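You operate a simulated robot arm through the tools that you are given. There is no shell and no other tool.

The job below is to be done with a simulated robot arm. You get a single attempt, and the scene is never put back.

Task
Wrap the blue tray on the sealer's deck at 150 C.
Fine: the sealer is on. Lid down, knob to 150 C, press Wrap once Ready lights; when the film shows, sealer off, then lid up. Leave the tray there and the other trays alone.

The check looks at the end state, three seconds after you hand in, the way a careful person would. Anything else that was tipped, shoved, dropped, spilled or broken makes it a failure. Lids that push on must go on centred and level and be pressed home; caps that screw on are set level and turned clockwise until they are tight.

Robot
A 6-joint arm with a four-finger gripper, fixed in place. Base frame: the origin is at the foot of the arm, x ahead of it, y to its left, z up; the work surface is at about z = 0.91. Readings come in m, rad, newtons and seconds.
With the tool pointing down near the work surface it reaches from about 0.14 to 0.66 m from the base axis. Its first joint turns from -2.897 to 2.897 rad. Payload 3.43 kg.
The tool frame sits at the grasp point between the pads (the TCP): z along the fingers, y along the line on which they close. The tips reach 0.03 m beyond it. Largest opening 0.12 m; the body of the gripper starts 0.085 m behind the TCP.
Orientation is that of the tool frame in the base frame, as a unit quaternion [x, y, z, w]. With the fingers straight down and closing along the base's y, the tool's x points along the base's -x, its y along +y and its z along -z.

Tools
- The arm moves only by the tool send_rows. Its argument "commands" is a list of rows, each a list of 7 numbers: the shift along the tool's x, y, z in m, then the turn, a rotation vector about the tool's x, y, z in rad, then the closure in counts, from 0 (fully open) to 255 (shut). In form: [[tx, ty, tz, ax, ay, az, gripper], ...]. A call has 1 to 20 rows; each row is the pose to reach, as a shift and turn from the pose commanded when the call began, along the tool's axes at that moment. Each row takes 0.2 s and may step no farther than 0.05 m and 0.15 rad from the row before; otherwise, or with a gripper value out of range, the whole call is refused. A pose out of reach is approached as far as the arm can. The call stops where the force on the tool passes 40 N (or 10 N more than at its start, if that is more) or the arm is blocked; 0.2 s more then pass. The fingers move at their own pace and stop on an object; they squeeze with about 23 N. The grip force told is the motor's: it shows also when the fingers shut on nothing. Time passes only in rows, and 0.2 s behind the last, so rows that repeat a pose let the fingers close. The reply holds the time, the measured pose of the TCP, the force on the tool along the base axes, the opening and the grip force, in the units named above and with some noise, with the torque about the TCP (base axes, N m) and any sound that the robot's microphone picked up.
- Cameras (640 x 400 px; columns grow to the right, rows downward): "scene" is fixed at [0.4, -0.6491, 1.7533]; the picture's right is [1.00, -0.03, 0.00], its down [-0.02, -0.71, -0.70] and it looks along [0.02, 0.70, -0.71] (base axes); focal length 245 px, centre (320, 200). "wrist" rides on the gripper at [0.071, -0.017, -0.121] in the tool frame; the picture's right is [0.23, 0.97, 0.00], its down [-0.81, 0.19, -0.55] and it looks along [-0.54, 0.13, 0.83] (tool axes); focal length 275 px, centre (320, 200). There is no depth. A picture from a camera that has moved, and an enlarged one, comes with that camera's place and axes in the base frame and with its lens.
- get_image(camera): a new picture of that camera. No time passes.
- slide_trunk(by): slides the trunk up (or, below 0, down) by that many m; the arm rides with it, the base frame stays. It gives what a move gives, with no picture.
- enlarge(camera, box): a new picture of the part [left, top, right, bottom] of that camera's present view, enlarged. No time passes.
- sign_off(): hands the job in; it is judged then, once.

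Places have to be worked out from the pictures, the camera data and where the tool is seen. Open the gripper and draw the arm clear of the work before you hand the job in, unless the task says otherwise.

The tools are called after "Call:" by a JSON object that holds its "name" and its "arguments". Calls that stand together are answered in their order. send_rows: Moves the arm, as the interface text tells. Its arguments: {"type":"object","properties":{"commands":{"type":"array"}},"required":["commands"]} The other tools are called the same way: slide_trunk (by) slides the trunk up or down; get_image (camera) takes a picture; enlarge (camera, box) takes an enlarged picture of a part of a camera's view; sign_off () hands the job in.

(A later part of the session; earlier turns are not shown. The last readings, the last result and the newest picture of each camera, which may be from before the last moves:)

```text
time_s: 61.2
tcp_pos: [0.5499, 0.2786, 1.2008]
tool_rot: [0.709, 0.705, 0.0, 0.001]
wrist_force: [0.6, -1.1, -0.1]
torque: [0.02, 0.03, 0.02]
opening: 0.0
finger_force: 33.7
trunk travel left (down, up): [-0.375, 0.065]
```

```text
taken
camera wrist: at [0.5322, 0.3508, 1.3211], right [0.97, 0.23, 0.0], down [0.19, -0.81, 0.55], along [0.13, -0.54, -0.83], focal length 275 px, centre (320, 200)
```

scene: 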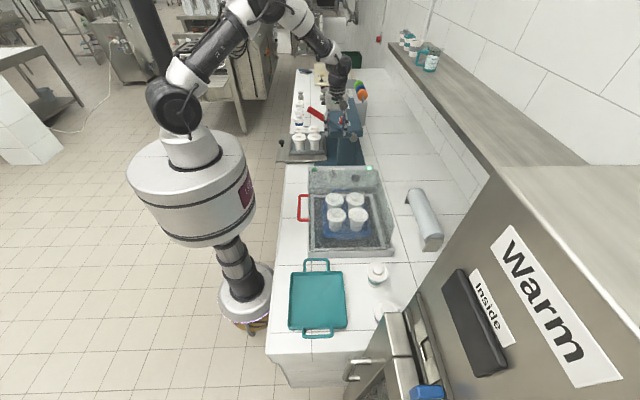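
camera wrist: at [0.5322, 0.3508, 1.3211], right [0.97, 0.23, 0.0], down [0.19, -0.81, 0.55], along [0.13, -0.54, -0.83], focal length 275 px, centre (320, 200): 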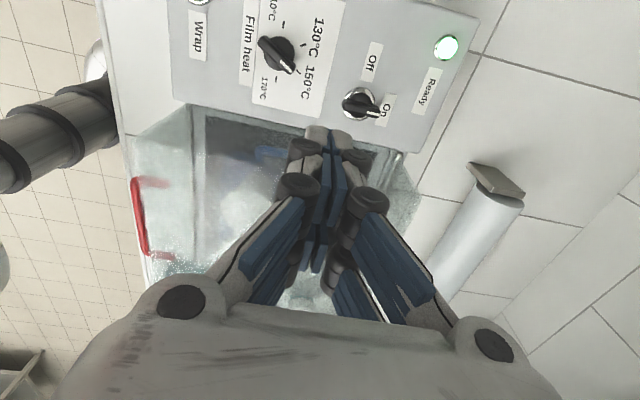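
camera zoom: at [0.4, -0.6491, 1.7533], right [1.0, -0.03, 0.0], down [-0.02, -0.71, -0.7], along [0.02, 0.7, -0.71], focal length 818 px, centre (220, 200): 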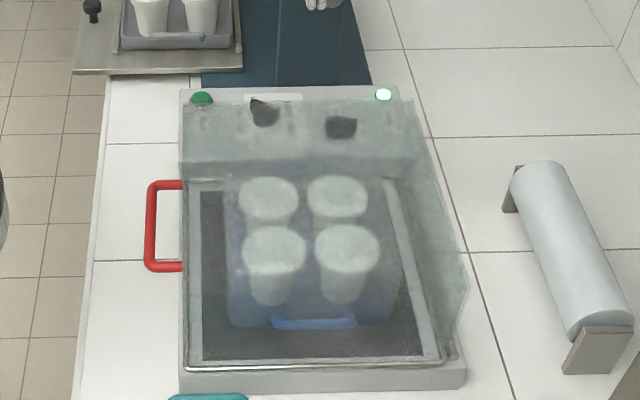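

The film now shows over the tray and cups, and Ready is lit again. Next is switching the sealer off, so I check the switch and knob from here.

Call:
{"name": "enlarge", "arguments": {"camera": "wrist", "box": [240, 0, 480, 160]}}

Call:
{"name": "enlarge", "arguments": {"camera": "scene", "box": [320, 185, 390, 250]}}

```text
2.50 times, centred on (360, 80) of wrist
camera zoom: at [0.5322, 0.3508, 1.3211], right [0.97, 0.23, 0.0], down [0.19, -0.81, 0.55], along [0.13, -0.54, -0.83], focal length 688 px, centre (220, 500)
```

zoom: 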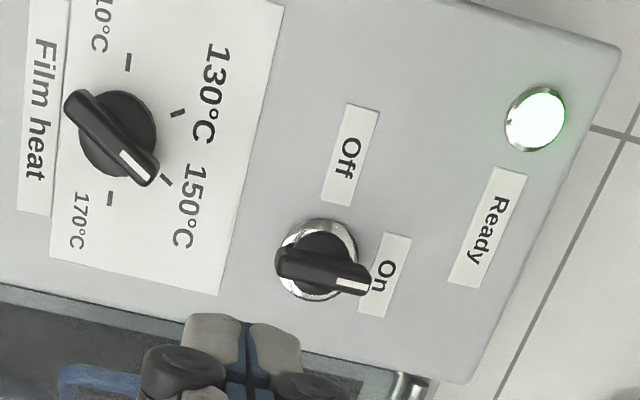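

```text
6.15 times, centred on (355, 218) of scene
camera zoom: at [0.4, -0.6491, 1.7533], right [1.0, -0.03, 0.0], down [-0.02, -0.71, -0.7], along [0.02, 0.7, -0.71], focal length 1510 px, centre (105, 92)
```

zoom: 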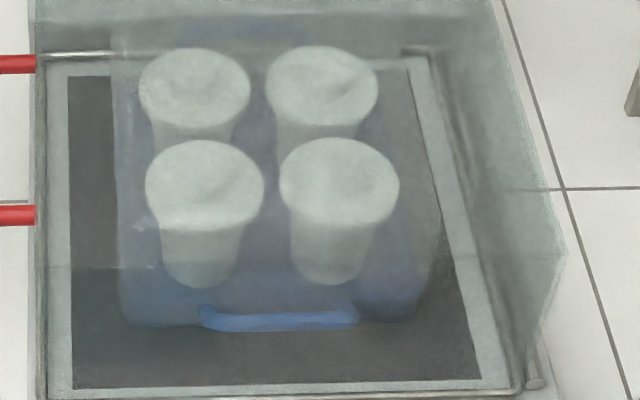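

The pointer is exactly on 150 and the film is on. For the switch I push the near end of its bar, at x ≈ 0.581, toward −y with closed fingers, which turns the pointer from On (+x) to Off (+y) while staying clear of the lid. First I descend beside it on the +y side.

Call:
{"name": "send_rows", "arguments": {"commands": [[0.007, 0.013, 0.03, 0, 0, 0, 255], [0.014, 0.026, 0.06, 0, 0, 0, 255], [0.014, 0.026, 0.1, 0, 0, 0, 255], [0.014, 0.026, 0.14, 0, 0, 0, 255], [0.014, 0.026, 0.175, 0, 0, 0, 255]]}}

Call:
{"name": "get_image", "arguments": {"camera": "wrist"}}

Call:
{"name": "enlarge", "arguments": {"camera": "scene", "box": [320, 140, 400, 200]}}

```text
time_s: 62.4
tcp_pos: [0.5765, 0.2937, 1.0265]
tool_rot: [0.708, 0.706, 0.001, 0.002]
wrist_force: [0.3, -0.4, 1.1]
torque: [-0.02, 0.03, 0.01]
opening: 0.0
finger_force: 33.5
trunk travel left (down, up): [-0.375, 0.065]
```

```text
taken
camera wrist: at [0.5577, 0.3655, 1.1459], right [0.97, 0.23, 0.0], down [0.19, -0.81, 0.55], along [0.13, -0.54, -0.83], focal length 275 px, centre (320, 200)
```

wrist: 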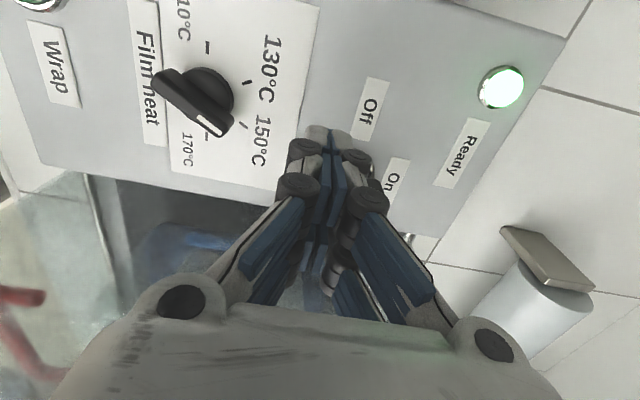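

```text
6.67 times, centred on (360, 170) of scene
camera zoom: at [0.4, -0.6491, 1.7533], right [1.0, -0.03, 0.0], down [-0.02, -0.71, -0.7], along [0.02, 0.7, -0.71], focal length 1636 px, centre (53, 400)
```

zoom: 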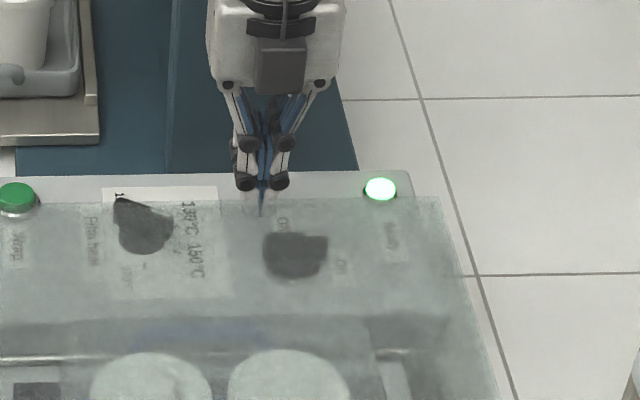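

The fingertips are beside the bar's near end on the +y side. I lower them to about z = 0.961 so they reach past the bar's side.

Call:
{"name": "send_rows", "arguments": {"commands": [[0, 0, 0.015, 0, 0, 0, 255], [0, 0, 0.028, 0, 0, 0, 255], [0, 0, 0.0355, 0, 0, 0, 255]]}}

Call:
{"name": "get_image", "arguments": {"camera": "wrist"}}

Call:
{"name": "enlarge", "arguments": {"camera": "scene", "box": [320, 140, 400, 200]}}

```text
time_s: 63.0
tcp_pos: [0.5775, 0.2953, 1.0095]
tool_rot: [0.707, 0.707, 0.002, 0.002]
wrist_force: [-12.1, -4.9, 22.8]
torque: [-0.68, 0.24, -0.31]
opening: 0.0
finger_force: 33.8
trunk travel left (down, up): [-0.375, 0.065]
stopped in row 2: the force on the tool passed its limit at 43 N (the readings are from after the stop); the commanded pose is now the measured one
```

```text
taken
camera wrist: at [0.5587, 0.3659, 1.1296], right [0.97, 0.23, 0.0], down [0.19, -0.81, 0.55], along [0.13, -0.54, -0.83], focal length 275 px, centre (320, 200)
```

wrist: 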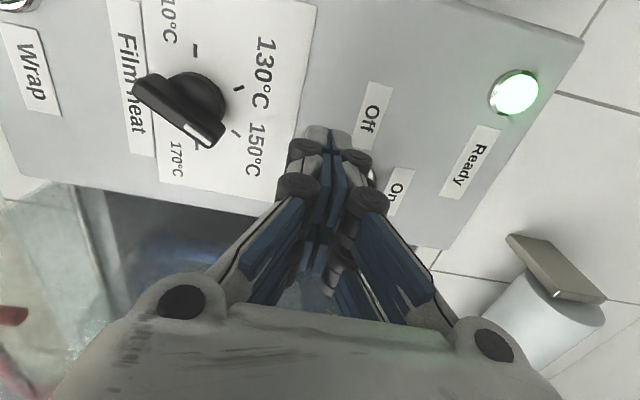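

```text
6.67 times, centred on (360, 170) of scene
camera zoom: at [0.4, -0.6491, 1.7533], right [1.0, -0.03, 0.0], down [-0.02, -0.71, -0.7], along [0.02, 0.7, -0.71], focal length 1636 px, centre (53, 400)
```

zoom: 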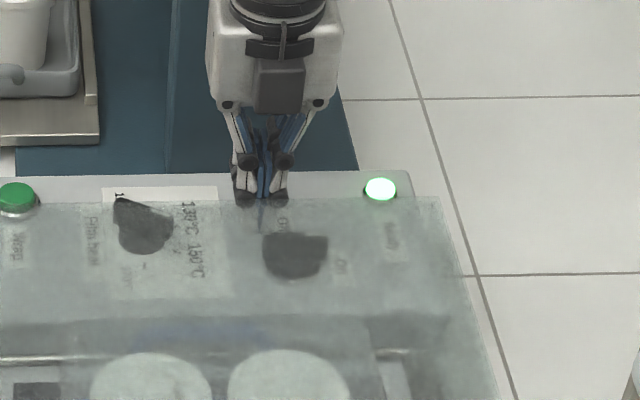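

Something was touched at z ≈ 0.98, with 43 N at the peak. The torque suggests the contact is at the bar itself, around y = 0.272. I look closely before doing anything else.

Call:
{"name": "enlarge", "arguments": {"camera": "wrist", "box": [260, 100, 440, 240]}}

Call:
{"name": "enlarge", "arguments": {"camera": "scene", "box": [340, 150, 380, 190]}}

```text
2.86 times, centred on (350, 170) of wrist
camera zoom: at [0.5587, 0.3659, 1.1296], right [0.97, 0.23, 0.0], down [0.19, -0.81, 0.55], along [0.13, -0.54, -0.83], focal length 786 px, centre (234, 286)
```

zoom: 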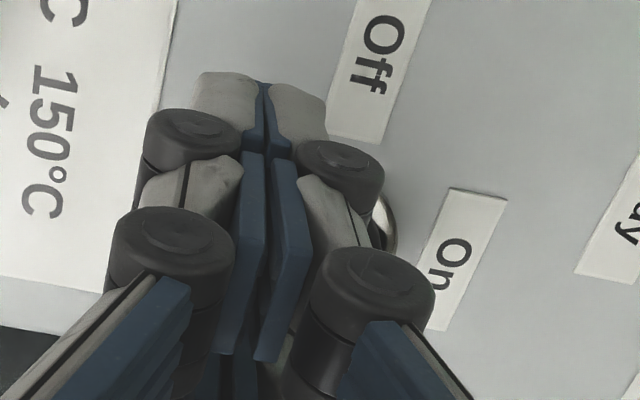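

```text
10.00 times, centred on (360, 170) of scene
camera zoom: at [0.4, -0.6491, 1.7533], right [1.0, -0.03, 0.0], down [-0.02, -0.71, -0.7], along [0.02, 0.7, -0.71], focal length 2454 px, centre (-80, 500)
```

zoom: 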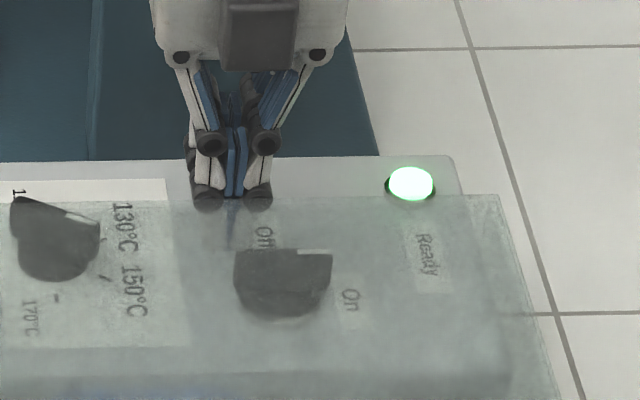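

The fingers are wider along the tool's x than I assumed, about ±23 mm, so their edge came down on the bar's end. I lift off, move 11 mm further in +y, and come down again clear of the bar.

Call:
{"name": "send_rows", "arguments": {"commands": [[0, 0, -0.012, 0, 0, 0, 255], [0, 0, -0.025, 0, 0, 0, 255], [0.0115, -0.0015, -0.025, 0, 0, 0, 255], [0.0115, -0.0015, -0.025, 0, 0, 0, 255]]}}

Call:
{"name": "get_image", "arguments": {"camera": "wrist"}}

Call:
{"name": "enlarge", "arguments": {"camera": "scene", "box": [340, 150, 380, 190]}}

```text
time_s: 64.0
tcp_pos: [0.576, 0.3056, 1.0325]
tool_rot: [0.708, 0.706, 0.002, 0.002]
wrist_force: [0.5, -0.3, 0.7]
torque: [0.02, 0.05, 0.03]
opening: 0.0001
finger_force: 33.2
trunk travel left (down, up): [-0.375, 0.065]
```

```text
taken
camera wrist: at [0.5575, 0.3773, 1.1519], right [0.97, 0.23, 0.01], down [0.19, -0.81, 0.55], along [0.13, -0.54, -0.83], focal length 275 px, centre (320, 200)
```

wrist: 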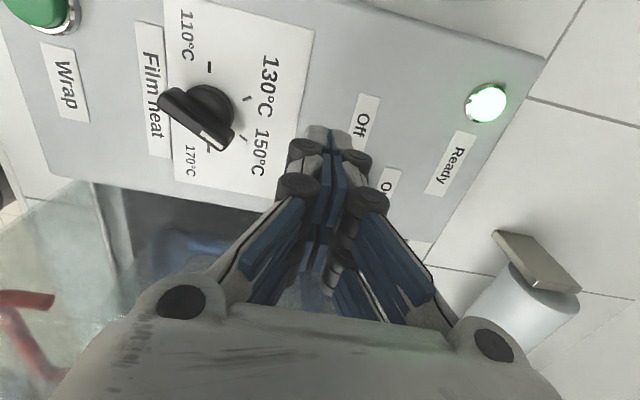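

```text
10.00 times, centred on (360, 170) of scene
camera zoom: at [0.4, -0.6491, 1.7533], right [1.0, -0.03, 0.0], down [-0.02, -0.71, -0.7], along [0.02, 0.7, -0.71], focal length 2454 px, centre (-80, 500)
```

zoom: 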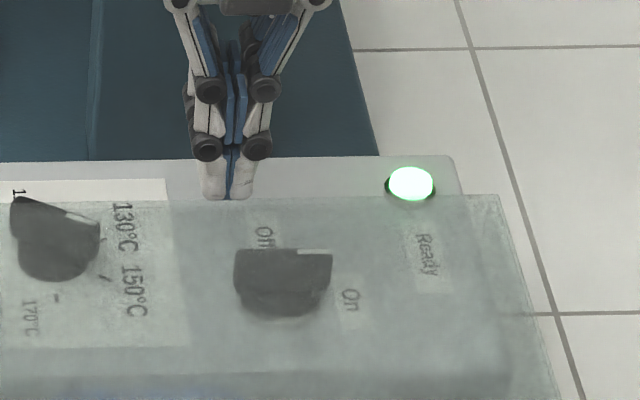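

The view is clear. I shift 3 mm further from the bar and descend in small rows, ready to stop on contact.

Call:
{"name": "send_rows", "arguments": {"commands": [[0.0035, -0.003, 0.0, 0, 0, 0, 255], [0.0035, -0.003, 0.012, 0, 0, 0, 255], [0.0035, -0.003, 0.024, 0, 0, 0, 255], [0.0035, -0.003, 0.032, 0, 0, 0, 255], [0.0035, -0.003, 0.039, 0, 0, 0, 255]]}}

Call:
{"name": "enlarge", "arguments": {"camera": "scene", "box": [340, 150, 380, 190]}}

Call:
{"name": "enlarge", "arguments": {"camera": "wrist", "box": [260, 80, 440, 220]}}

```text
time_s: 65.2
tcp_pos: [0.5742, 0.3099, 0.9916]
tool_rot: [0.708, 0.707, 0.002, 0.002]
wrist_force: [0.0, -0.1, 0.1]
torque: [0.02, 0.01, 0.01]
opening: 0.0001
finger_force: 33.5
trunk travel left (down, up): [-0.375, 0.065]
```

```text
10.00 times, centred on (360, 170) of scene
camera zoom: at [0.4, -0.6491, 1.7533], right [1.0, -0.03, 0.0], down [-0.02, -0.71, -0.7], along [0.02, 0.7, -0.71], focal length 2454 px, centre (-80, 500)
```

zoom: 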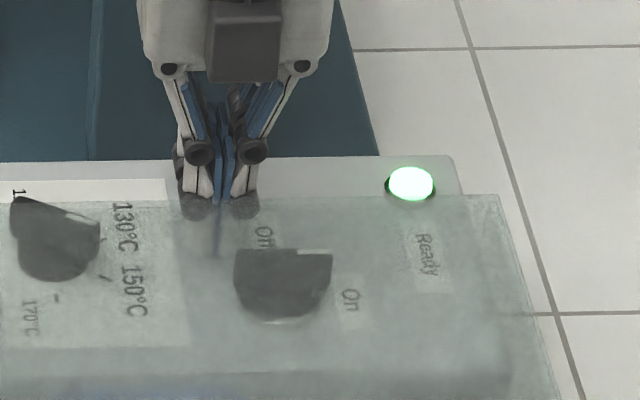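

```text
2.86 times, centred on (350, 150) of wrist
camera zoom: at [0.5558, 0.3815, 1.1122], right [0.97, 0.23, 0.01], down [0.19, -0.81, 0.55], along [0.13, -0.54, -0.83], focal length 786 px, centre (234, 343)
```

zoom: 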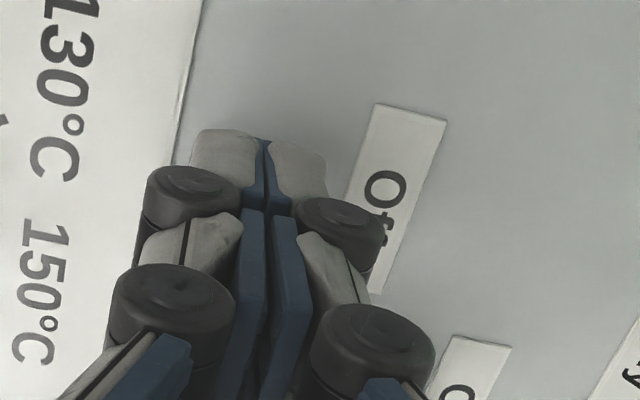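

I am down beside the bar without contact. Now I push in −y in 3 mm rows and watch for the force.

Call:
{"name": "send_rows", "arguments": {"commands": [[-0.003, 0, 0, 0, 0, 0, 255], [-0.006, 0, 0, 0, 0, 0, 255], [-0.009, 0, 0, 0, 0, 0, 255], [-0.012, 0, 0, 0, 0, 0, 255]]}}

Call:
{"name": "enlarge", "arguments": {"camera": "scene", "box": [340, 150, 380, 190]}}

```text
time_s: 66.2
tcp_pos: [0.5739, 0.2981, 0.993]
tool_rot: [0.708, 0.707, 0.002, 0.003]
wrist_force: [0.0, 2.8, 1.1]
torque: [0.09, 0.02, 0.03]
opening: 0.0002
finger_force: 33.5
trunk travel left (down, up): [-0.375, 0.065]
```

```text
10.00 times, centred on (360, 170) of scene
camera zoom: at [0.4, -0.6491, 1.7533], right [1.0, -0.03, 0.0], down [-0.02, -0.71, -0.7], along [0.02, 0.7, -0.71], focal length 2454 px, centre (-80, 500)
```

zoom: 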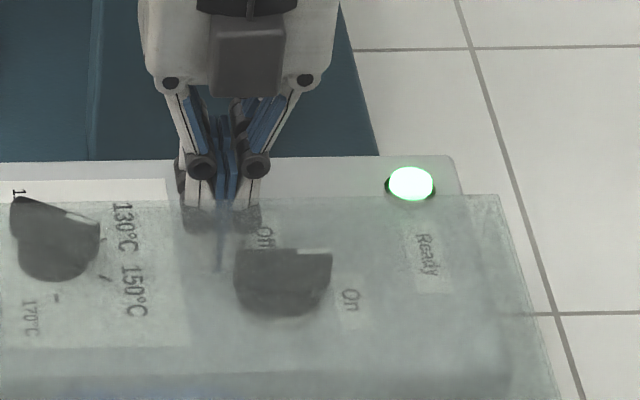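

Contact has begun at about 3 N. I continue pushing along the arc the bar's end will follow.

Call:
{"name": "send_rows", "arguments": {"commands": [[-0.004, 0, 0, 0, 0, 0, 255], [-0.008, 0, 0, 0, 0, 0, 255], [-0.0115, 0, 0, 0, 0, 0, 255], [-0.0145, 0.0005, 0, 0, 0, 0, 255]]}}

Call:
{"name": "enlarge", "arguments": {"camera": "scene", "box": [340, 150, 380, 190]}}

Call:
{"name": "get_image", "arguments": {"camera": "wrist"}}

```text
time_s: 67.2
tcp_pos: [0.5735, 0.2831, 0.9919]
tool_rot: [0.707, 0.707, 0.002, 0.002]
wrist_force: [-1.0, 0.5, 0.5]
torque: [-0.01, -0.02, 0.01]
opening: 0.0
finger_force: 33.7
trunk travel left (down, up): [-0.375, 0.065]
```

```text
10.00 times, centred on (360, 170) of scene
camera zoom: at [0.4, -0.6491, 1.7533], right [1.0, -0.03, 0.0], down [-0.02, -0.71, -0.7], along [0.02, 0.7, -0.71], focal length 2454 px, centre (-80, 500)
```

zoom: 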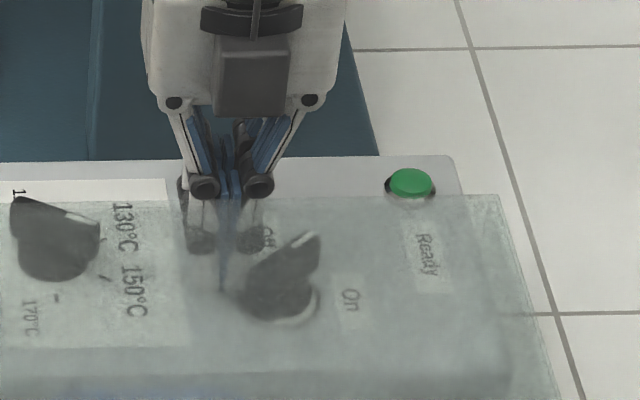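

```text
taken
camera wrist: at [0.5554, 0.355, 1.1124], right [0.97, 0.23, 0.01], down [0.19, -0.81, 0.55], along [0.13, -0.54, -0.83], focal length 275 px, centre (320, 200)
```

wrist: 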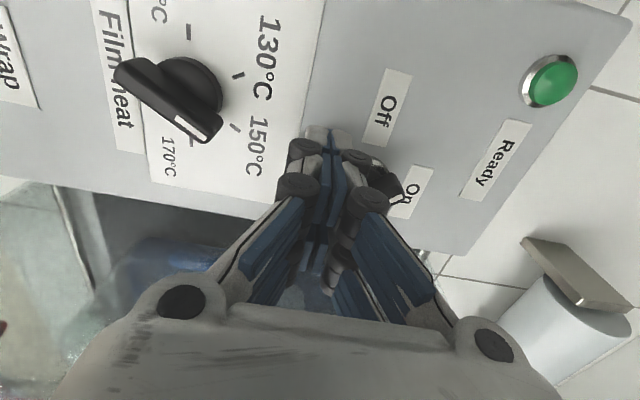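

The switch is halfway and Ready went out. I follow the arc on to bring the pointer fully to Off.

Call:
{"name": "send_rows", "arguments": {"commands": [[-0.003, 0.002, 0, 0, 0, 0, 255], [-0.0058, 0.0046, 0, 0, 0, 0, 255], [-0.008, 0.008, 0, 0, 0, 0, 255], [-0.0095, 0.011, 0, 0, 0, 0, 255]]}}

Call:
{"name": "enlarge", "arguments": {"camera": "scene", "box": [340, 150, 380, 190]}}

Call:
{"name": "get_image", "arguments": {"camera": "wrist"}}

```text
time_s: 68.2
tcp_pos: [0.583, 0.2729, 0.9905]
tool_rot: [0.708, 0.706, 0.001, 0.001]
wrist_force: [-7.2, -1.2, -0.1]
torque: [-0.01, 0.07, -0.07]
opening: 0.0
finger_force: 33.6
trunk travel left (down, up): [-0.375, 0.065]
```

```text
10.00 times, centred on (360, 170) of scene
camera zoom: at [0.4, -0.6491, 1.7533], right [1.0, -0.03, 0.0], down [-0.02, -0.71, -0.7], along [0.02, 0.7, -0.71], focal length 2454 px, centre (-80, 500)
```

zoom: 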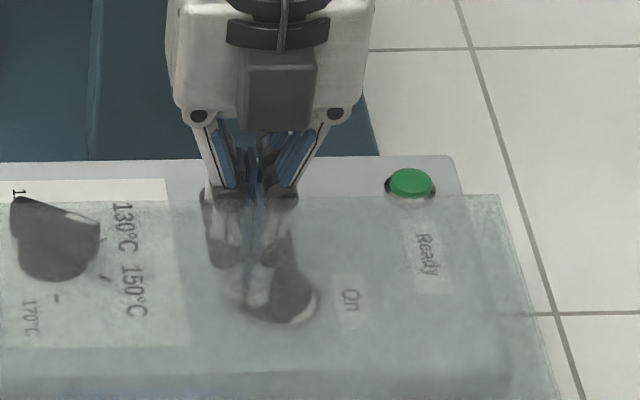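

```text
taken
camera wrist: at [0.5657, 0.3448, 1.1122], right [0.97, 0.23, 0.0], down [0.19, -0.81, 0.55], along [0.13, -0.54, -0.83], focal length 275 px, centre (320, 200)
```

wrist: 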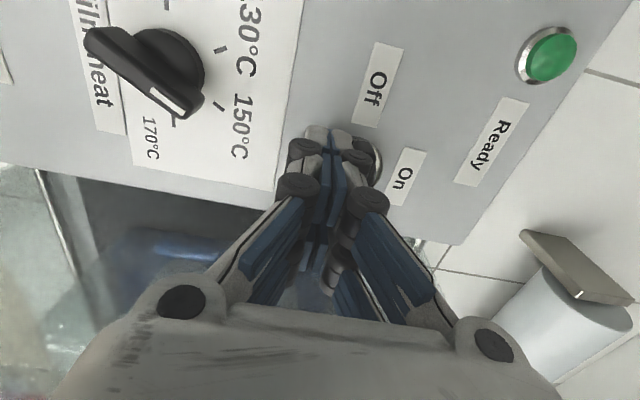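

The finger now presses flat along the bar's side at about 7 N, so the bar should be at 90°. I back off in −x, rise, and look.

Call:
{"name": "send_rows", "arguments": {"commands": [[0, -0.006, 0, 0, 0, 0, 255], [0, -0.012, 0, 0, 0, 0, 255], [0, -0.014, -0.03, 0, 0, 0, 255], [0, -0.03, -0.07, 0, 0, 0, 255], [0, -0.05, -0.11, 0, 0, 0, 255], [0, -0.06, -0.15, 0, 0, 0, 255], [0, -0.06, -0.19, 0, 0, 0, 255]]}}

Call:
{"name": "get_image", "arguments": {"camera": "wrist"}}

Call:
{"name": "enlarge", "arguments": {"camera": "wrist", "box": [240, 0, 480, 160]}}

Call:
{"name": "enlarge", "arguments": {"camera": "scene", "box": [290, 140, 410, 260]}}

```text
time_s: 69.8
tcp_pos: [0.523, 0.2729, 1.1825]
tool_rot: [0.708, 0.707, 0.002, 0.003]
wrist_force: [-0.3, -0.5, -0.5]
torque: [0.0, -0.04, -0.01]
opening: 0.0001
finger_force: 33.4
trunk travel left (down, up): [-0.375, 0.065]
```

```text
taken
camera wrist: at [0.5045, 0.3444, 1.3021], right [0.97, 0.23, 0.01], down [0.19, -0.81, 0.55], along [0.13, -0.54, -0.83], focal length 275 px, centre (320, 200)
```

wrist: 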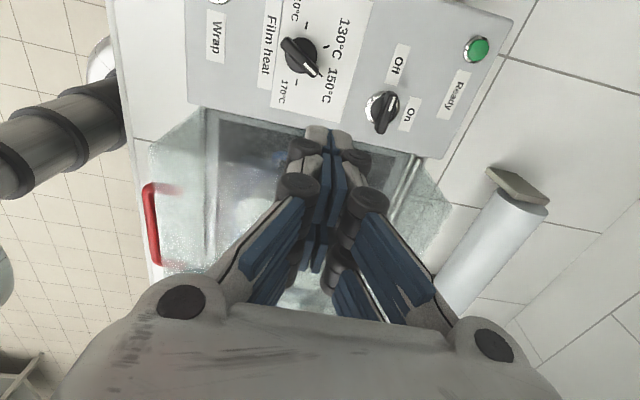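

```text
2.50 times, centred on (360, 80) of wrist
camera zoom: at [0.5045, 0.3444, 1.3021], right [0.97, 0.23, 0.01], down [0.19, -0.81, 0.55], along [0.13, -0.54, -0.83], focal length 688 px, centre (220, 500)
```

zoom: 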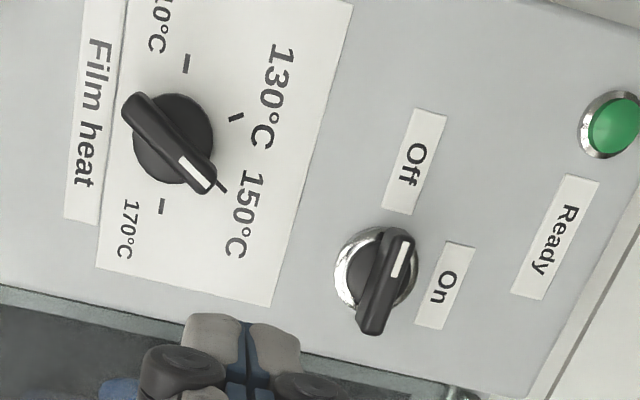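

```text
3.33 times, centred on (350, 200) of scene
camera zoom: at [0.4, -0.6491, 1.7533], right [1.0, -0.03, 0.0], down [-0.02, -0.71, -0.7], along [0.02, 0.7, -0.71], focal length 818 px, centre (220, 200)
```

zoom: 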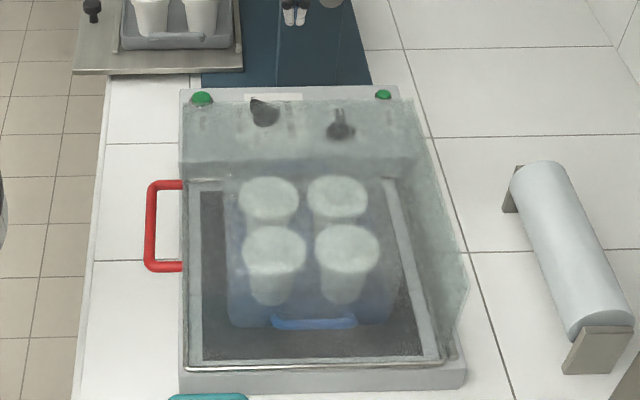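

The switch points to Off, Ready is dark and the film is on the tray. Next is raising the lid. The arm was at its inner limit near the closed handle, so I slide the trunk up 0.06 m to gain room there.

Call:
{"name": "slide_trunk", "arguments": {"by": 0.06}}

Call:
{"name": "get_image", "arguments": {"camera": "scene"}}

```text
time_s: 70.8
tcp_pos: [0.5233, 0.2751, 1.2408]
tool_rot: [0.708, 0.706, 0.002, 0.001]
wrist_force: [0.1, -0.1, 0.1]
torque: [0.02, -0.02, -0.01]
opening: 0.0
finger_force: 33.3
trunk travel left (down, up): [-0.435, 0.005]
```

```text
taken
```

scene: 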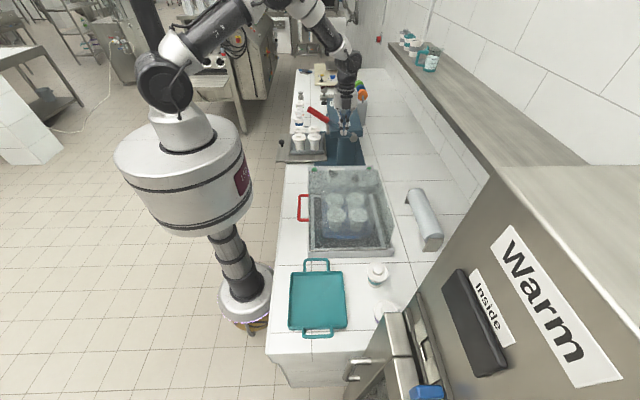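

The trunk is up and the scene is unchanged. I move above the closed handle, tilting the tool about 25° and opening the fingers to about 35 mm on the way.

Call:
{"name": "send_rows", "arguments": {"commands": [[-0.031, -0.0246, 0, 0, 0, 0, 230], [-0.062, -0.0492, 0, 0, 0, 0, 200], [-0.093, -0.0738, 0, 0, 0, 0, 180], [-0.124, -0.0984, 0, 0, 0, 0, 180], [-0.155, -0.123, 0, 0, 0, 0, 180], [-0.19, -0.143, 0.02, -0.1, 0, 0, 180], [-0.225, -0.163, 0.04, -0.2, 0, 0, 180]]}}

Call:
{"name": "get_image", "arguments": {"camera": "wrist"}}

```text
time_s: 72.4
tcp_pos: [0.3672, 0.0745, 1.2081]
tool_rot: [0.705, 0.705, 0.071, 0.037]
wrist_force: [-0.5, 0.4, -0.5]
torque: [0.01, 0.01, -0.02]
opening: 0.0352
finger_force: 0.0
out of reach, approached as far as the arm can: row 7
trunk travel left (down, up): [-0.435, 0.005]
```

```text
taken
camera wrist: at [0.3311, 0.1402, 1.3276], right [0.96, 0.23, 0.16], down [0.11, -0.84, 0.54], along [0.25, -0.5, -0.83], focal length 275 px, centre (320, 200)
```

wrist: 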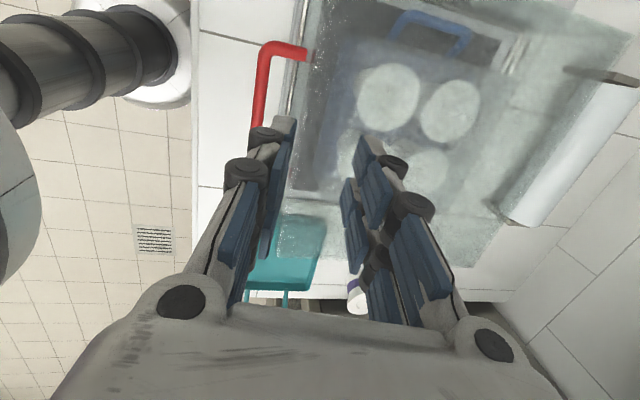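

This high and close in, the arm is again at its inner limit. I go around instead: out to y ≈ 0.27 past the lid's end, descend there, then slide along y to the handle at low height.

Call:
{"name": "send_rows", "arguments": {"commands": [[0.035, -0.0062, 0.0035, -0.059, -0.0096, -0.0014, 180], [0.0701, -0.0124, 0.0069, -0.119, -0.0192, -0.0028, 180], [0.1051, -0.0186, 0.0104, -0.178, -0.0288, -0.0042, 180], [0.1499, -0.027, 0.0164, -0.238, -0.0384, -0.0056, 180], [0.1946, -0.0353, 0.0223, -0.297, -0.048, -0.007, 180]]}}

Call:
{"name": "get_image", "arguments": {"camera": "scene"}}

```text
time_s: 73.6
tcp_pos: [0.3336, 0.2714, 1.1895]
tool_rot: [0.69, 0.688, 0.156, 0.159]
wrist_force: [-0.3, 0.2, -0.2]
torque: [-0.06, 0.01, 0.0]
opening: 0.0351
finger_force: 0.0
trunk travel left (down, up): [-0.435, 0.005]
```

```text
taken
```

scene: 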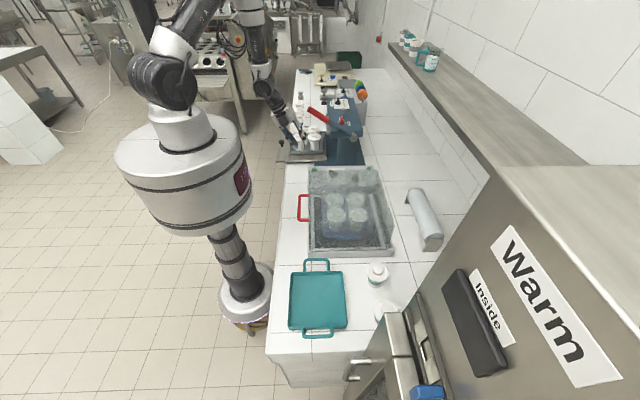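

That pose was reached exactly. I descend here, beside the lid's end, to handle-approach height.

Call:
{"name": "send_rows", "arguments": {"commands": [[0, -0.0187, 0.0297, 0, 0, 0, 180], [0, -0.0374, 0.0595, 0, 0, 0, 180], [0, -0.056, 0.0892, 0, 0, 0, 180], [0, -0.0747, 0.1189, 0, 0, 0, 180]]}}

Call:
{"name": "get_image", "arguments": {"camera": "wrist"}}

Call:
{"name": "enlarge", "arguments": {"camera": "scene", "box": [260, 120, 380, 240]}}

```text
time_s: 74.6
tcp_pos: [0.3178, 0.2718, 1.0492]
tool_rot: [0.691, 0.688, 0.156, 0.157]
wrist_force: [1.2, 0.5, 0.3]
torque: [-0.01, -0.02, -0.02]
opening: 0.0354
finger_force: 0.1
trunk travel left (down, up): [-0.435, 0.005]
```

```text
taken
camera wrist: at [0.2498, 0.3432, 1.15], right [0.88, 0.23, 0.42], down [-0.07, -0.81, 0.58], along [0.47, -0.54, -0.7], focal length 275 px, centre (320, 200)
```

wrist: 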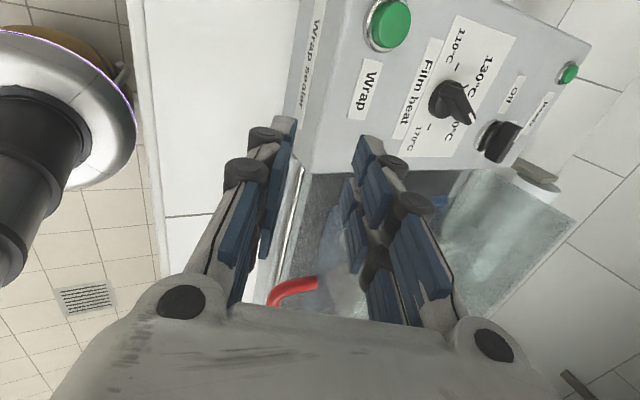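

```text
3.33 times, centred on (320, 180) of scene
camera zoom: at [0.4, -0.6491, 1.7533], right [1.0, -0.03, 0.0], down [-0.02, -0.71, -0.7], along [0.02, 0.7, -0.71], focal length 818 px, centre (320, 267)
```

zoom: 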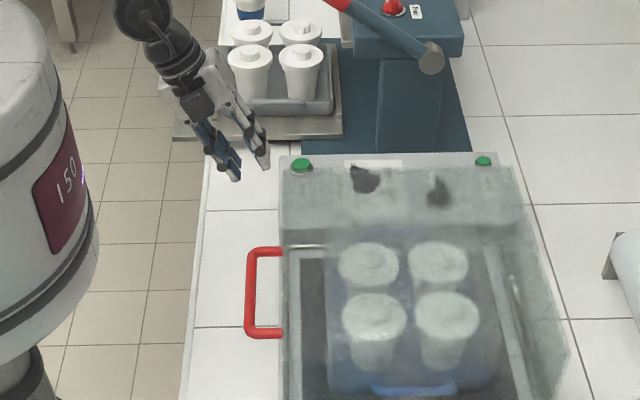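

Next I slide along −y toward the handle, stopping before its post for a check.

Call:
{"name": "send_rows", "arguments": {"commands": [[-0.04, 0, 0, 0, 0, 0, 180], [-0.08, 0, 0, 0, 0, 0, 180], [-0.115, 0, 0, 0, 0, 0, 180]]}}

Call:
{"name": "get_image", "arguments": {"camera": "wrist"}}

```text
time_s: 75.4
tcp_pos: [0.3183, 0.1547, 1.0499]
tool_rot: [0.691, 0.688, 0.157, 0.158]
wrist_force: [-0.4, -0.8, -0.8]
torque: [0.01, 0.02, 0.01]
opening: 0.0354
finger_force: 0.0
trunk travel left (down, up): [-0.435, 0.005]
```

```text
taken
camera wrist: at [0.2499, 0.2256, 1.1507], right [0.88, 0.23, 0.42], down [-0.07, -0.81, 0.58], along [0.47, -0.54, -0.7], focal length 275 px, centre (320, 200)
```

wrist: 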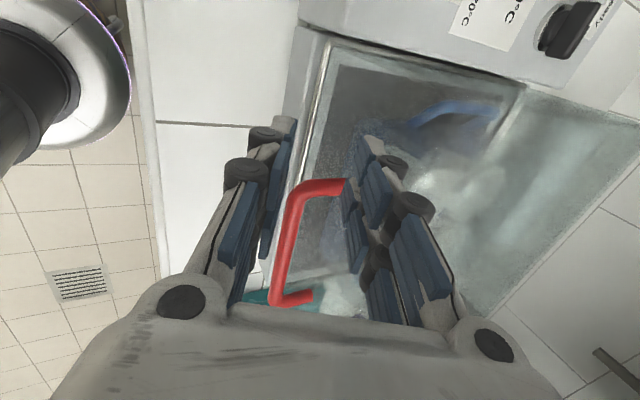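

The handle lies ahead as expected. I slide on to its middle, y ≈ 0.047.

Call:
{"name": "send_rows", "arguments": {"commands": [[-0.04, 0, 0, 0, 0, 0, 180], [-0.075, 0, 0, 0, 0, 0, 180], [-0.108, 0, 0, 0, 0, 0, 180]]}}

Call:
{"name": "get_image", "arguments": {"camera": "wrist"}}

Call:
{"name": "enlarge", "arguments": {"camera": "scene", "box": [270, 150, 350, 230]}}

```text
time_s: 76.2
tcp_pos: [0.318, 0.0454, 1.05]
tool_rot: [0.691, 0.688, 0.157, 0.156]
wrist_force: [0.2, -1.6, 0.2]
torque: [0.07, -0.03, 0.05]
opening: 0.0354
finger_force: 0.0
trunk travel left (down, up): [-0.435, 0.005]
```

```text
taken
camera wrist: at [0.2503, 0.1166, 1.1514], right [0.88, 0.23, 0.42], down [-0.07, -0.81, 0.58], along [0.47, -0.54, -0.7], focal length 275 px, centre (320, 200)
```

wrist: 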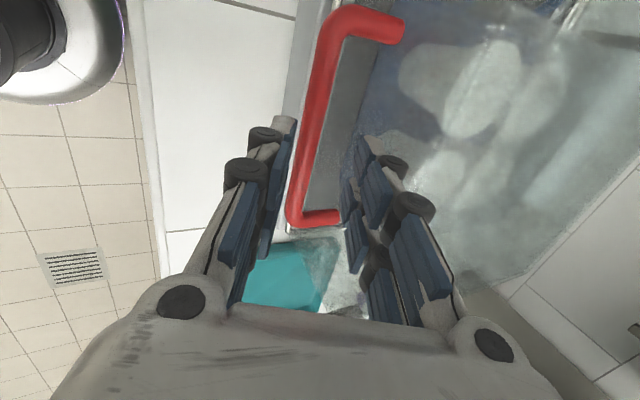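

```text
5.00 times, centred on (310, 190) of scene
camera zoom: at [0.4, -0.6491, 1.7533], right [1.0, -0.03, 0.0], down [-0.02, -0.71, -0.7], along [0.02, 0.7, -0.71], focal length 1227 px, centre (370, 250)
```

zoom: 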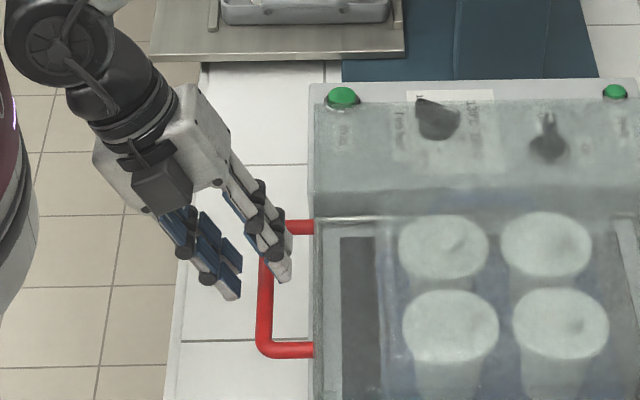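

The bar lies about 57 mm ahead and 5 mm toward the lower finger. I advance along the fingers to straddle it.

Call:
{"name": "send_rows", "arguments": {"commands": [[0.001, -0.002, 0.013, 0, 0, 0, 184], [0.002, -0.004, 0.026, 0, 0, 0, 184], [0.002, -0.0055, 0.039, 0, 0, 0, 184], [0.002, -0.0055, 0.051, 0, 0, 0, 184]]}}

Call:
{"name": "get_image", "arguments": {"camera": "wrist"}}

Call:
{"name": "enlarge", "arguments": {"camera": "scene", "box": [270, 150, 350, 230]}}

```text
time_s: 77.2
tcp_pos: [0.3349, 0.0502, 1.0017]
tool_rot: [0.691, 0.688, 0.156, 0.158]
wrist_force: [-0.5, -0.1, 0.4]
torque: [0.02, -0.01, 0.01]
opening: 0.0333
finger_force: 0.0
trunk travel left (down, up): [-0.435, 0.005]
```

```text
taken
camera wrist: at [0.2669, 0.1207, 1.1024], right [0.88, 0.23, 0.42], down [-0.07, -0.81, 0.58], along [0.47, -0.54, -0.7], focal length 275 px, centre (320, 200)
```

wrist: 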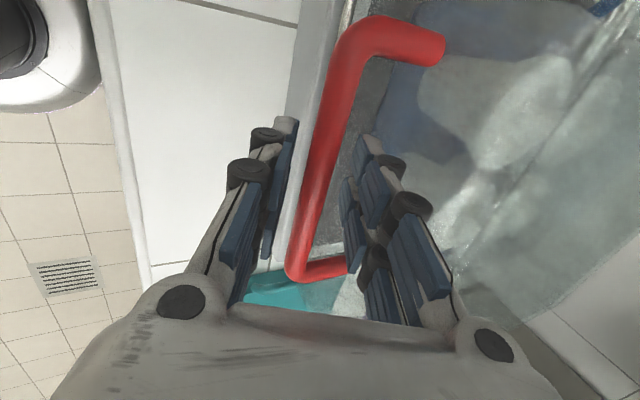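

```text
5.00 times, centred on (310, 190) of scene
camera zoom: at [0.4, -0.6491, 1.7533], right [1.0, -0.03, 0.0], down [-0.02, -0.71, -0.7], along [0.02, 0.7, -0.71], focal length 1227 px, centre (370, 250)
```

zoom: 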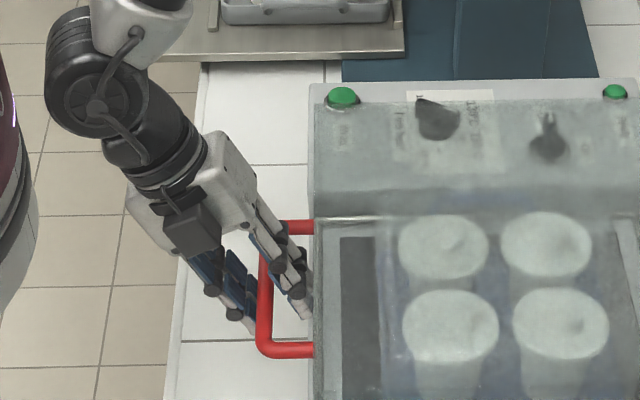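

The bar lies between the fingers. I narrow the cage to about 26 mm and begin lifting along the arc with a first small segment.

Call:
{"name": "send_rows", "arguments": {"commands": [[0, 0, 0, 0, 0, 0, 200], [0, 0, 0, 0, 0, 0, 200], [0, 0.0055, -0.0068, 0, 0, 0, 200], [0, 0.011, -0.0136, 0, 0, 0, 200], [0, 0.0166, -0.0204, 0, 0, 0, 200]]}}

Call:
{"name": "get_image", "arguments": {"camera": "wrist"}}

Call:
{"name": "enlarge", "arguments": {"camera": "scene", "box": [270, 140, 410, 260]}}

```text
time_s: 78.4
tcp_pos: [0.3407, 0.0488, 1.0281]
tool_rot: [0.691, 0.688, 0.156, 0.158]
wrist_force: [-1.4, -0.7, -1.4]
torque: [-0.03, 0.05, 0.05]
opening: 0.0272
finger_force: 0.9
trunk travel left (down, up): [-0.435, 0.005]
```

```text
taken
camera wrist: at [0.2726, 0.121, 1.1289], right [0.88, 0.23, 0.42], down [-0.07, -0.81, 0.58], along [0.47, -0.54, -0.7], focal length 275 px, centre (320, 200)
```

wrist: 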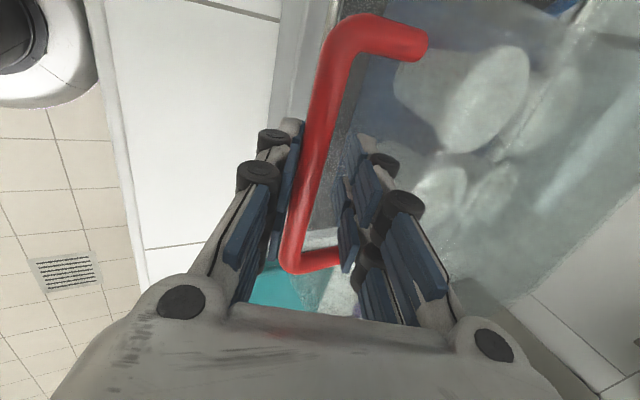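

```text
3.33 times, centred on (340, 200) of scene
camera zoom: at [0.4, -0.6491, 1.7533], right [1.0, -0.03, 0.0], down [-0.02, -0.71, -0.7], along [0.02, 0.7, -0.71], focal length 818 px, centre (253, 200)
```

zoom: 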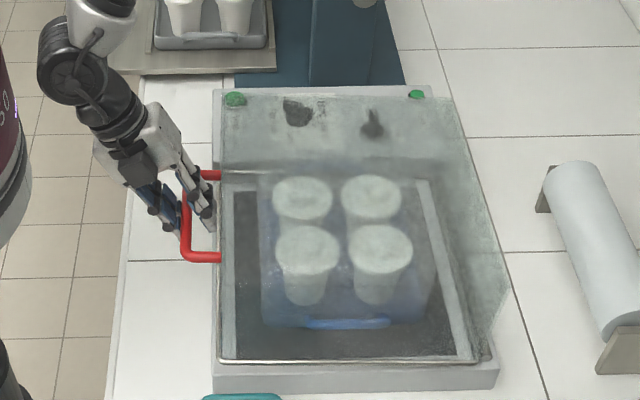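

The lid is coming up on the lower finger with almost no force. I continue the arc.

Call:
{"name": "send_rows", "arguments": {"commands": [[0, 0.0107, -0.0117, 0, 0, 0, 200], [0, 0.022, -0.023, 0, 0, 0, 200], [0, 0.0337, -0.0338, 0, 0, 0, 200], [0, 0.0459, -0.044, 0, 0, 0, 200]]}}

Call:
{"name": "get_image", "arguments": {"camera": "wrist"}}

```text
time_s: 79.4
tcp_pos: [0.3645, 0.0491, 1.087]
tool_rot: [0.691, 0.688, 0.155, 0.158]
wrist_force: [-2.0, 0.6, -0.3]
torque: [0.0, 0.04, 0.02]
opening: 0.0267
finger_force: 1.1
trunk travel left (down, up): [-0.435, 0.005]
```

```text
taken
camera wrist: at [0.2952, 0.1203, 1.1882], right [0.88, 0.23, 0.42], down [-0.07, -0.81, 0.58], along [0.47, -0.54, -0.7], focal length 275 px, centre (320, 200)
```

wrist: 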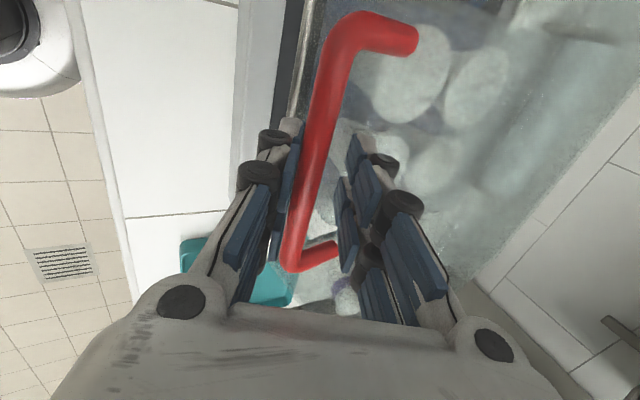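

Still smooth at about 2 N. I continue the arc to roughly half open.

Call:
{"name": "send_rows", "arguments": {"commands": [[0, 0.0126, -0.0097, 0, 0, 0, 200], [0, 0.0256, -0.0188, 0, 0, 0, 200], [0, 0.0391, -0.0274, 0, 0, 0, 200], [0, 0.0528, -0.0354, 0, 0, 0, 200], [0, 0.067, -0.0428, 0, 0, 0, 200], [0, 0.0814, -0.0494, 0, 0, 0, 200], [0, 0.0959, -0.0555, 0, 0, 0, 200], [0, 0.1109, -0.061, 0, 0, 0, 200], [0, 0.1261, -0.0658, 0, 0, 0, 200], [0, 0.1414, -0.0699, 0, 0, 0, 200]]}}

Call:
{"name": "get_image", "arguments": {"camera": "wrist"}}

Call:
{"name": "enlarge", "arguments": {"camera": "scene", "box": [270, 80, 450, 260]}}

```text
time_s: 81.6
tcp_pos: [0.4606, 0.0475, 1.2122]
tool_rot: [0.691, 0.688, 0.156, 0.157]
wrist_force: [-0.4, 0.7, 0.0]
torque: [0.0, 0.01, 0.01]
opening: 0.0262
finger_force: 0.0
trunk travel left (down, up): [-0.435, 0.005]
```

```text
taken
camera wrist: at [0.393, 0.1204, 1.3126], right [0.88, 0.23, 0.42], down [-0.07, -0.81, 0.58], along [0.47, -0.54, -0.7], focal length 275 px, centre (320, 200)
```

wrist: 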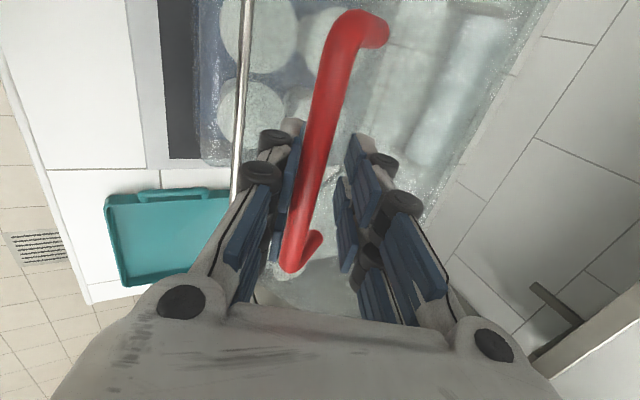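

```text
2.22 times, centred on (360, 170) of scene
camera zoom: at [0.4, -0.6491, 1.7533], right [1.0, -0.03, 0.0], down [-0.02, -0.71, -0.7], along [0.02, 0.7, -0.71], focal length 545 px, centre (231, 267)
```

zoom: 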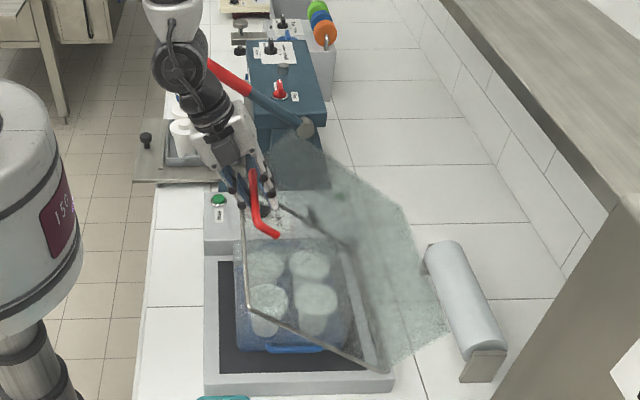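

The lid is half open, running smoothly, with the film visible over the tray. I continue the arc toward open.

Call:
{"name": "send_rows", "arguments": {"commands": [[0, 0.0155, -0.0035, 0, 0, 0, 200], [0, 0.0311, -0.0062, 0, 0, 0, 200], [0, 0.0469, -0.0082, 0, 0, 0, 200], [0, 0.0626, -0.0096, 0, 0, 0, 200], [0, 0.0784, -0.0105, 0, 0, 0, 200], [0, 0.0943, -0.0104, 0, 0, 0, 200], [0, 0.1101, -0.0098, 0, 0, 0, 200], [0, 0.1258, -0.0083, 0, 0, 0, 200], [0, 0.1415, -0.0063, 0, 0, 0, 200], [0, 0.1571, -0.0036, 0, 0, 0, 200]]}}

Call:
{"name": "get_image", "arguments": {"camera": "wrist"}}

Call:
{"name": "enlarge", "arguments": {"camera": "scene", "box": [270, 60, 450, 260]}}

```text
time_s: 83.8
tcp_pos: [0.6022, 0.0489, 1.2819]
tool_rot: [0.69, 0.689, 0.156, 0.158]
wrist_force: [-0.8, 0.0, -0.1]
torque: [0.0, -0.03, -0.01]
opening: 0.0264
finger_force: 0.1
trunk travel left (down, up): [-0.435, 0.005]
```

```text
taken
camera wrist: at [0.5339, 0.1201, 1.3827], right [0.88, 0.23, 0.42], down [-0.07, -0.81, 0.58], along [0.47, -0.54, -0.7], focal length 275 px, centre (320, 200)
```

wrist: 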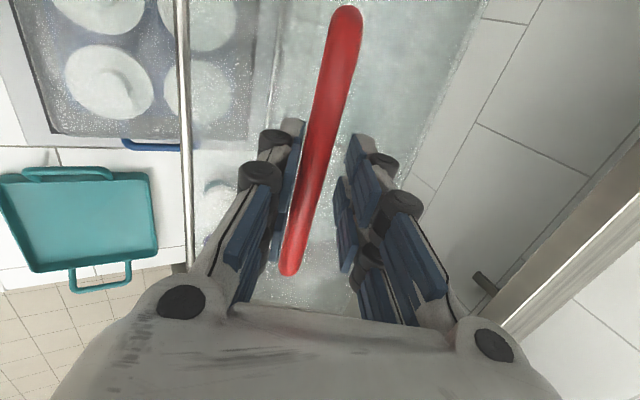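

```text
2.00 times, centred on (360, 160) of scene
camera zoom: at [0.4, -0.6491, 1.7533], right [1.0, -0.03, 0.0], down [-0.02, -0.71, -0.7], along [0.02, 0.7, -0.71], focal length 491 px, centre (240, 280)
```

zoom: 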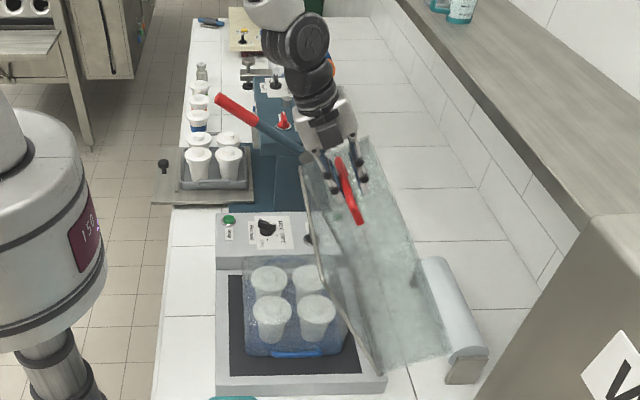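

The force is still near zero. I bring it the last part toward the open stop.

Call:
{"name": "send_rows", "arguments": {"commands": [[0, 0.0155, 0.0035, 0, 0, 0, 200], [0, 0.0307, 0.0075, 0, 0, 0, 200], [0, 0.0458, 0.0123, 0, 0, 0, 200], [0, 0.0606, 0.0177, 0, 0, 0, 200], [0, 0.0752, 0.0237, 0, 0, 0, 200], [0, 0.0895, 0.0304, 0, 0, 0, 200]]}}

Call:
{"name": "get_image", "arguments": {"camera": "wrist"}}

Call:
{"name": "enlarge", "arguments": {"camera": "scene", "box": [280, 60, 460, 260]}}

```text
time_s: 85.2
tcp_pos: [0.6858, 0.0571, 1.2861]
tool_rot: [0.692, 0.684, 0.151, 0.173]
wrist_force: [1.3, 0.2, 0.3]
torque: [0.02, 0.02, 0.03]
opening: 0.0266
finger_force: 0.5
out of reach, approached as far as the arm can: row 3, 4, 5, 6
trunk travel left (down, up): [-0.435, 0.005]
```

```text
taken
camera wrist: at [0.6165, 0.1324, 1.3847], right [0.88, 0.23, 0.43], down [-0.09, -0.79, 0.6], along [0.48, -0.57, -0.67], focal length 275 px, centre (320, 200)
```

wrist: 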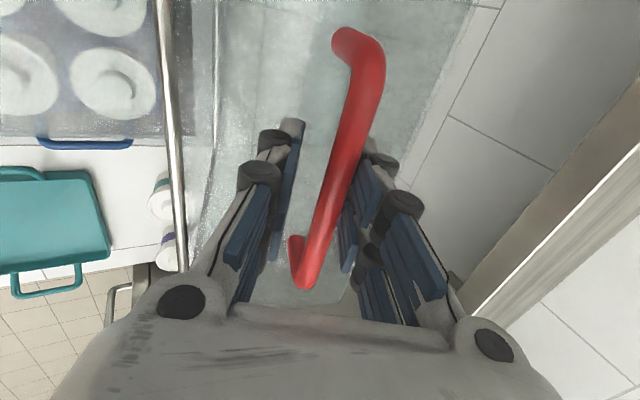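

```text
2.00 times, centred on (370, 160) of scene
camera zoom: at [0.4, -0.6491, 1.7533], right [1.0, -0.03, 0.0], down [-0.02, -0.71, -0.7], along [0.02, 0.7, -0.71], focal length 491 px, centre (220, 280)
```

zoom: 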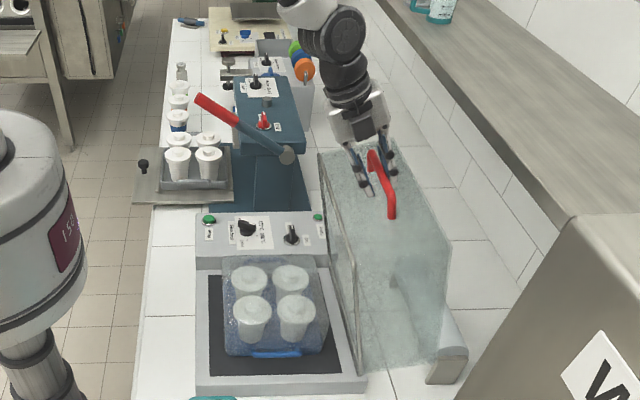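

The lid has passed its balance point and leans on the upper finger, still caged, but the arm runs out of reach at this tilt. I tilt the tool further, to about 36°, which shortens the reach, then ease the lid the last 2 cm to its stop.

Call:
{"name": "send_rows", "arguments": {"commands": [[0, 0, 0, -0.06, 0, 0, 200], [0, 0, 0, -0.12, 0, 0, 200], [0, 0, 0, -0.18, 0, 0, 200], [0, 0.007, 0.0024, -0.18, 0, 0, 200], [0, 0.014, 0.0047, -0.18, 0, 0, 200]]}}

Call:
{"name": "get_image", "arguments": {"camera": "wrist"}}

```text
time_s: 86.4
tcp_pos: [0.6991, 0.0558, 1.2888]
tool_rot: [0.674, 0.671, 0.217, 0.219]
wrist_force: [1.9, -0.3, 0.2]
torque: [-0.01, -0.04, 0.01]
opening: 0.0268
finger_force: 1.0
out of reach, approached as far as the arm can: row 3, 4
trunk travel left (down, up): [-0.435, 0.005]
```

```text
taken
camera wrist: at [0.6138, 0.1285, 1.3759], right [0.79, 0.23, 0.57], down [-0.17, -0.81, 0.56], along [0.59, -0.54, -0.6], focal length 275 px, centre (320, 200)
```

wrist: 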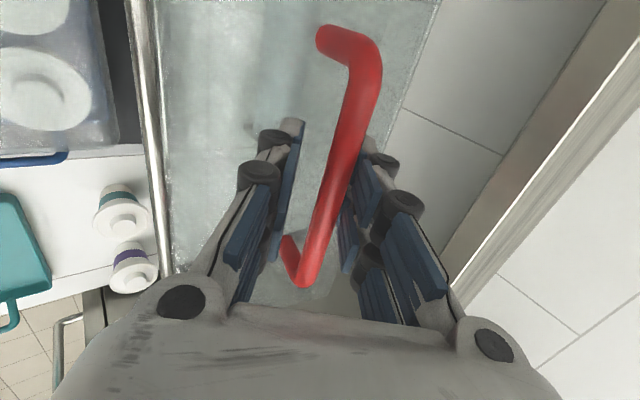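

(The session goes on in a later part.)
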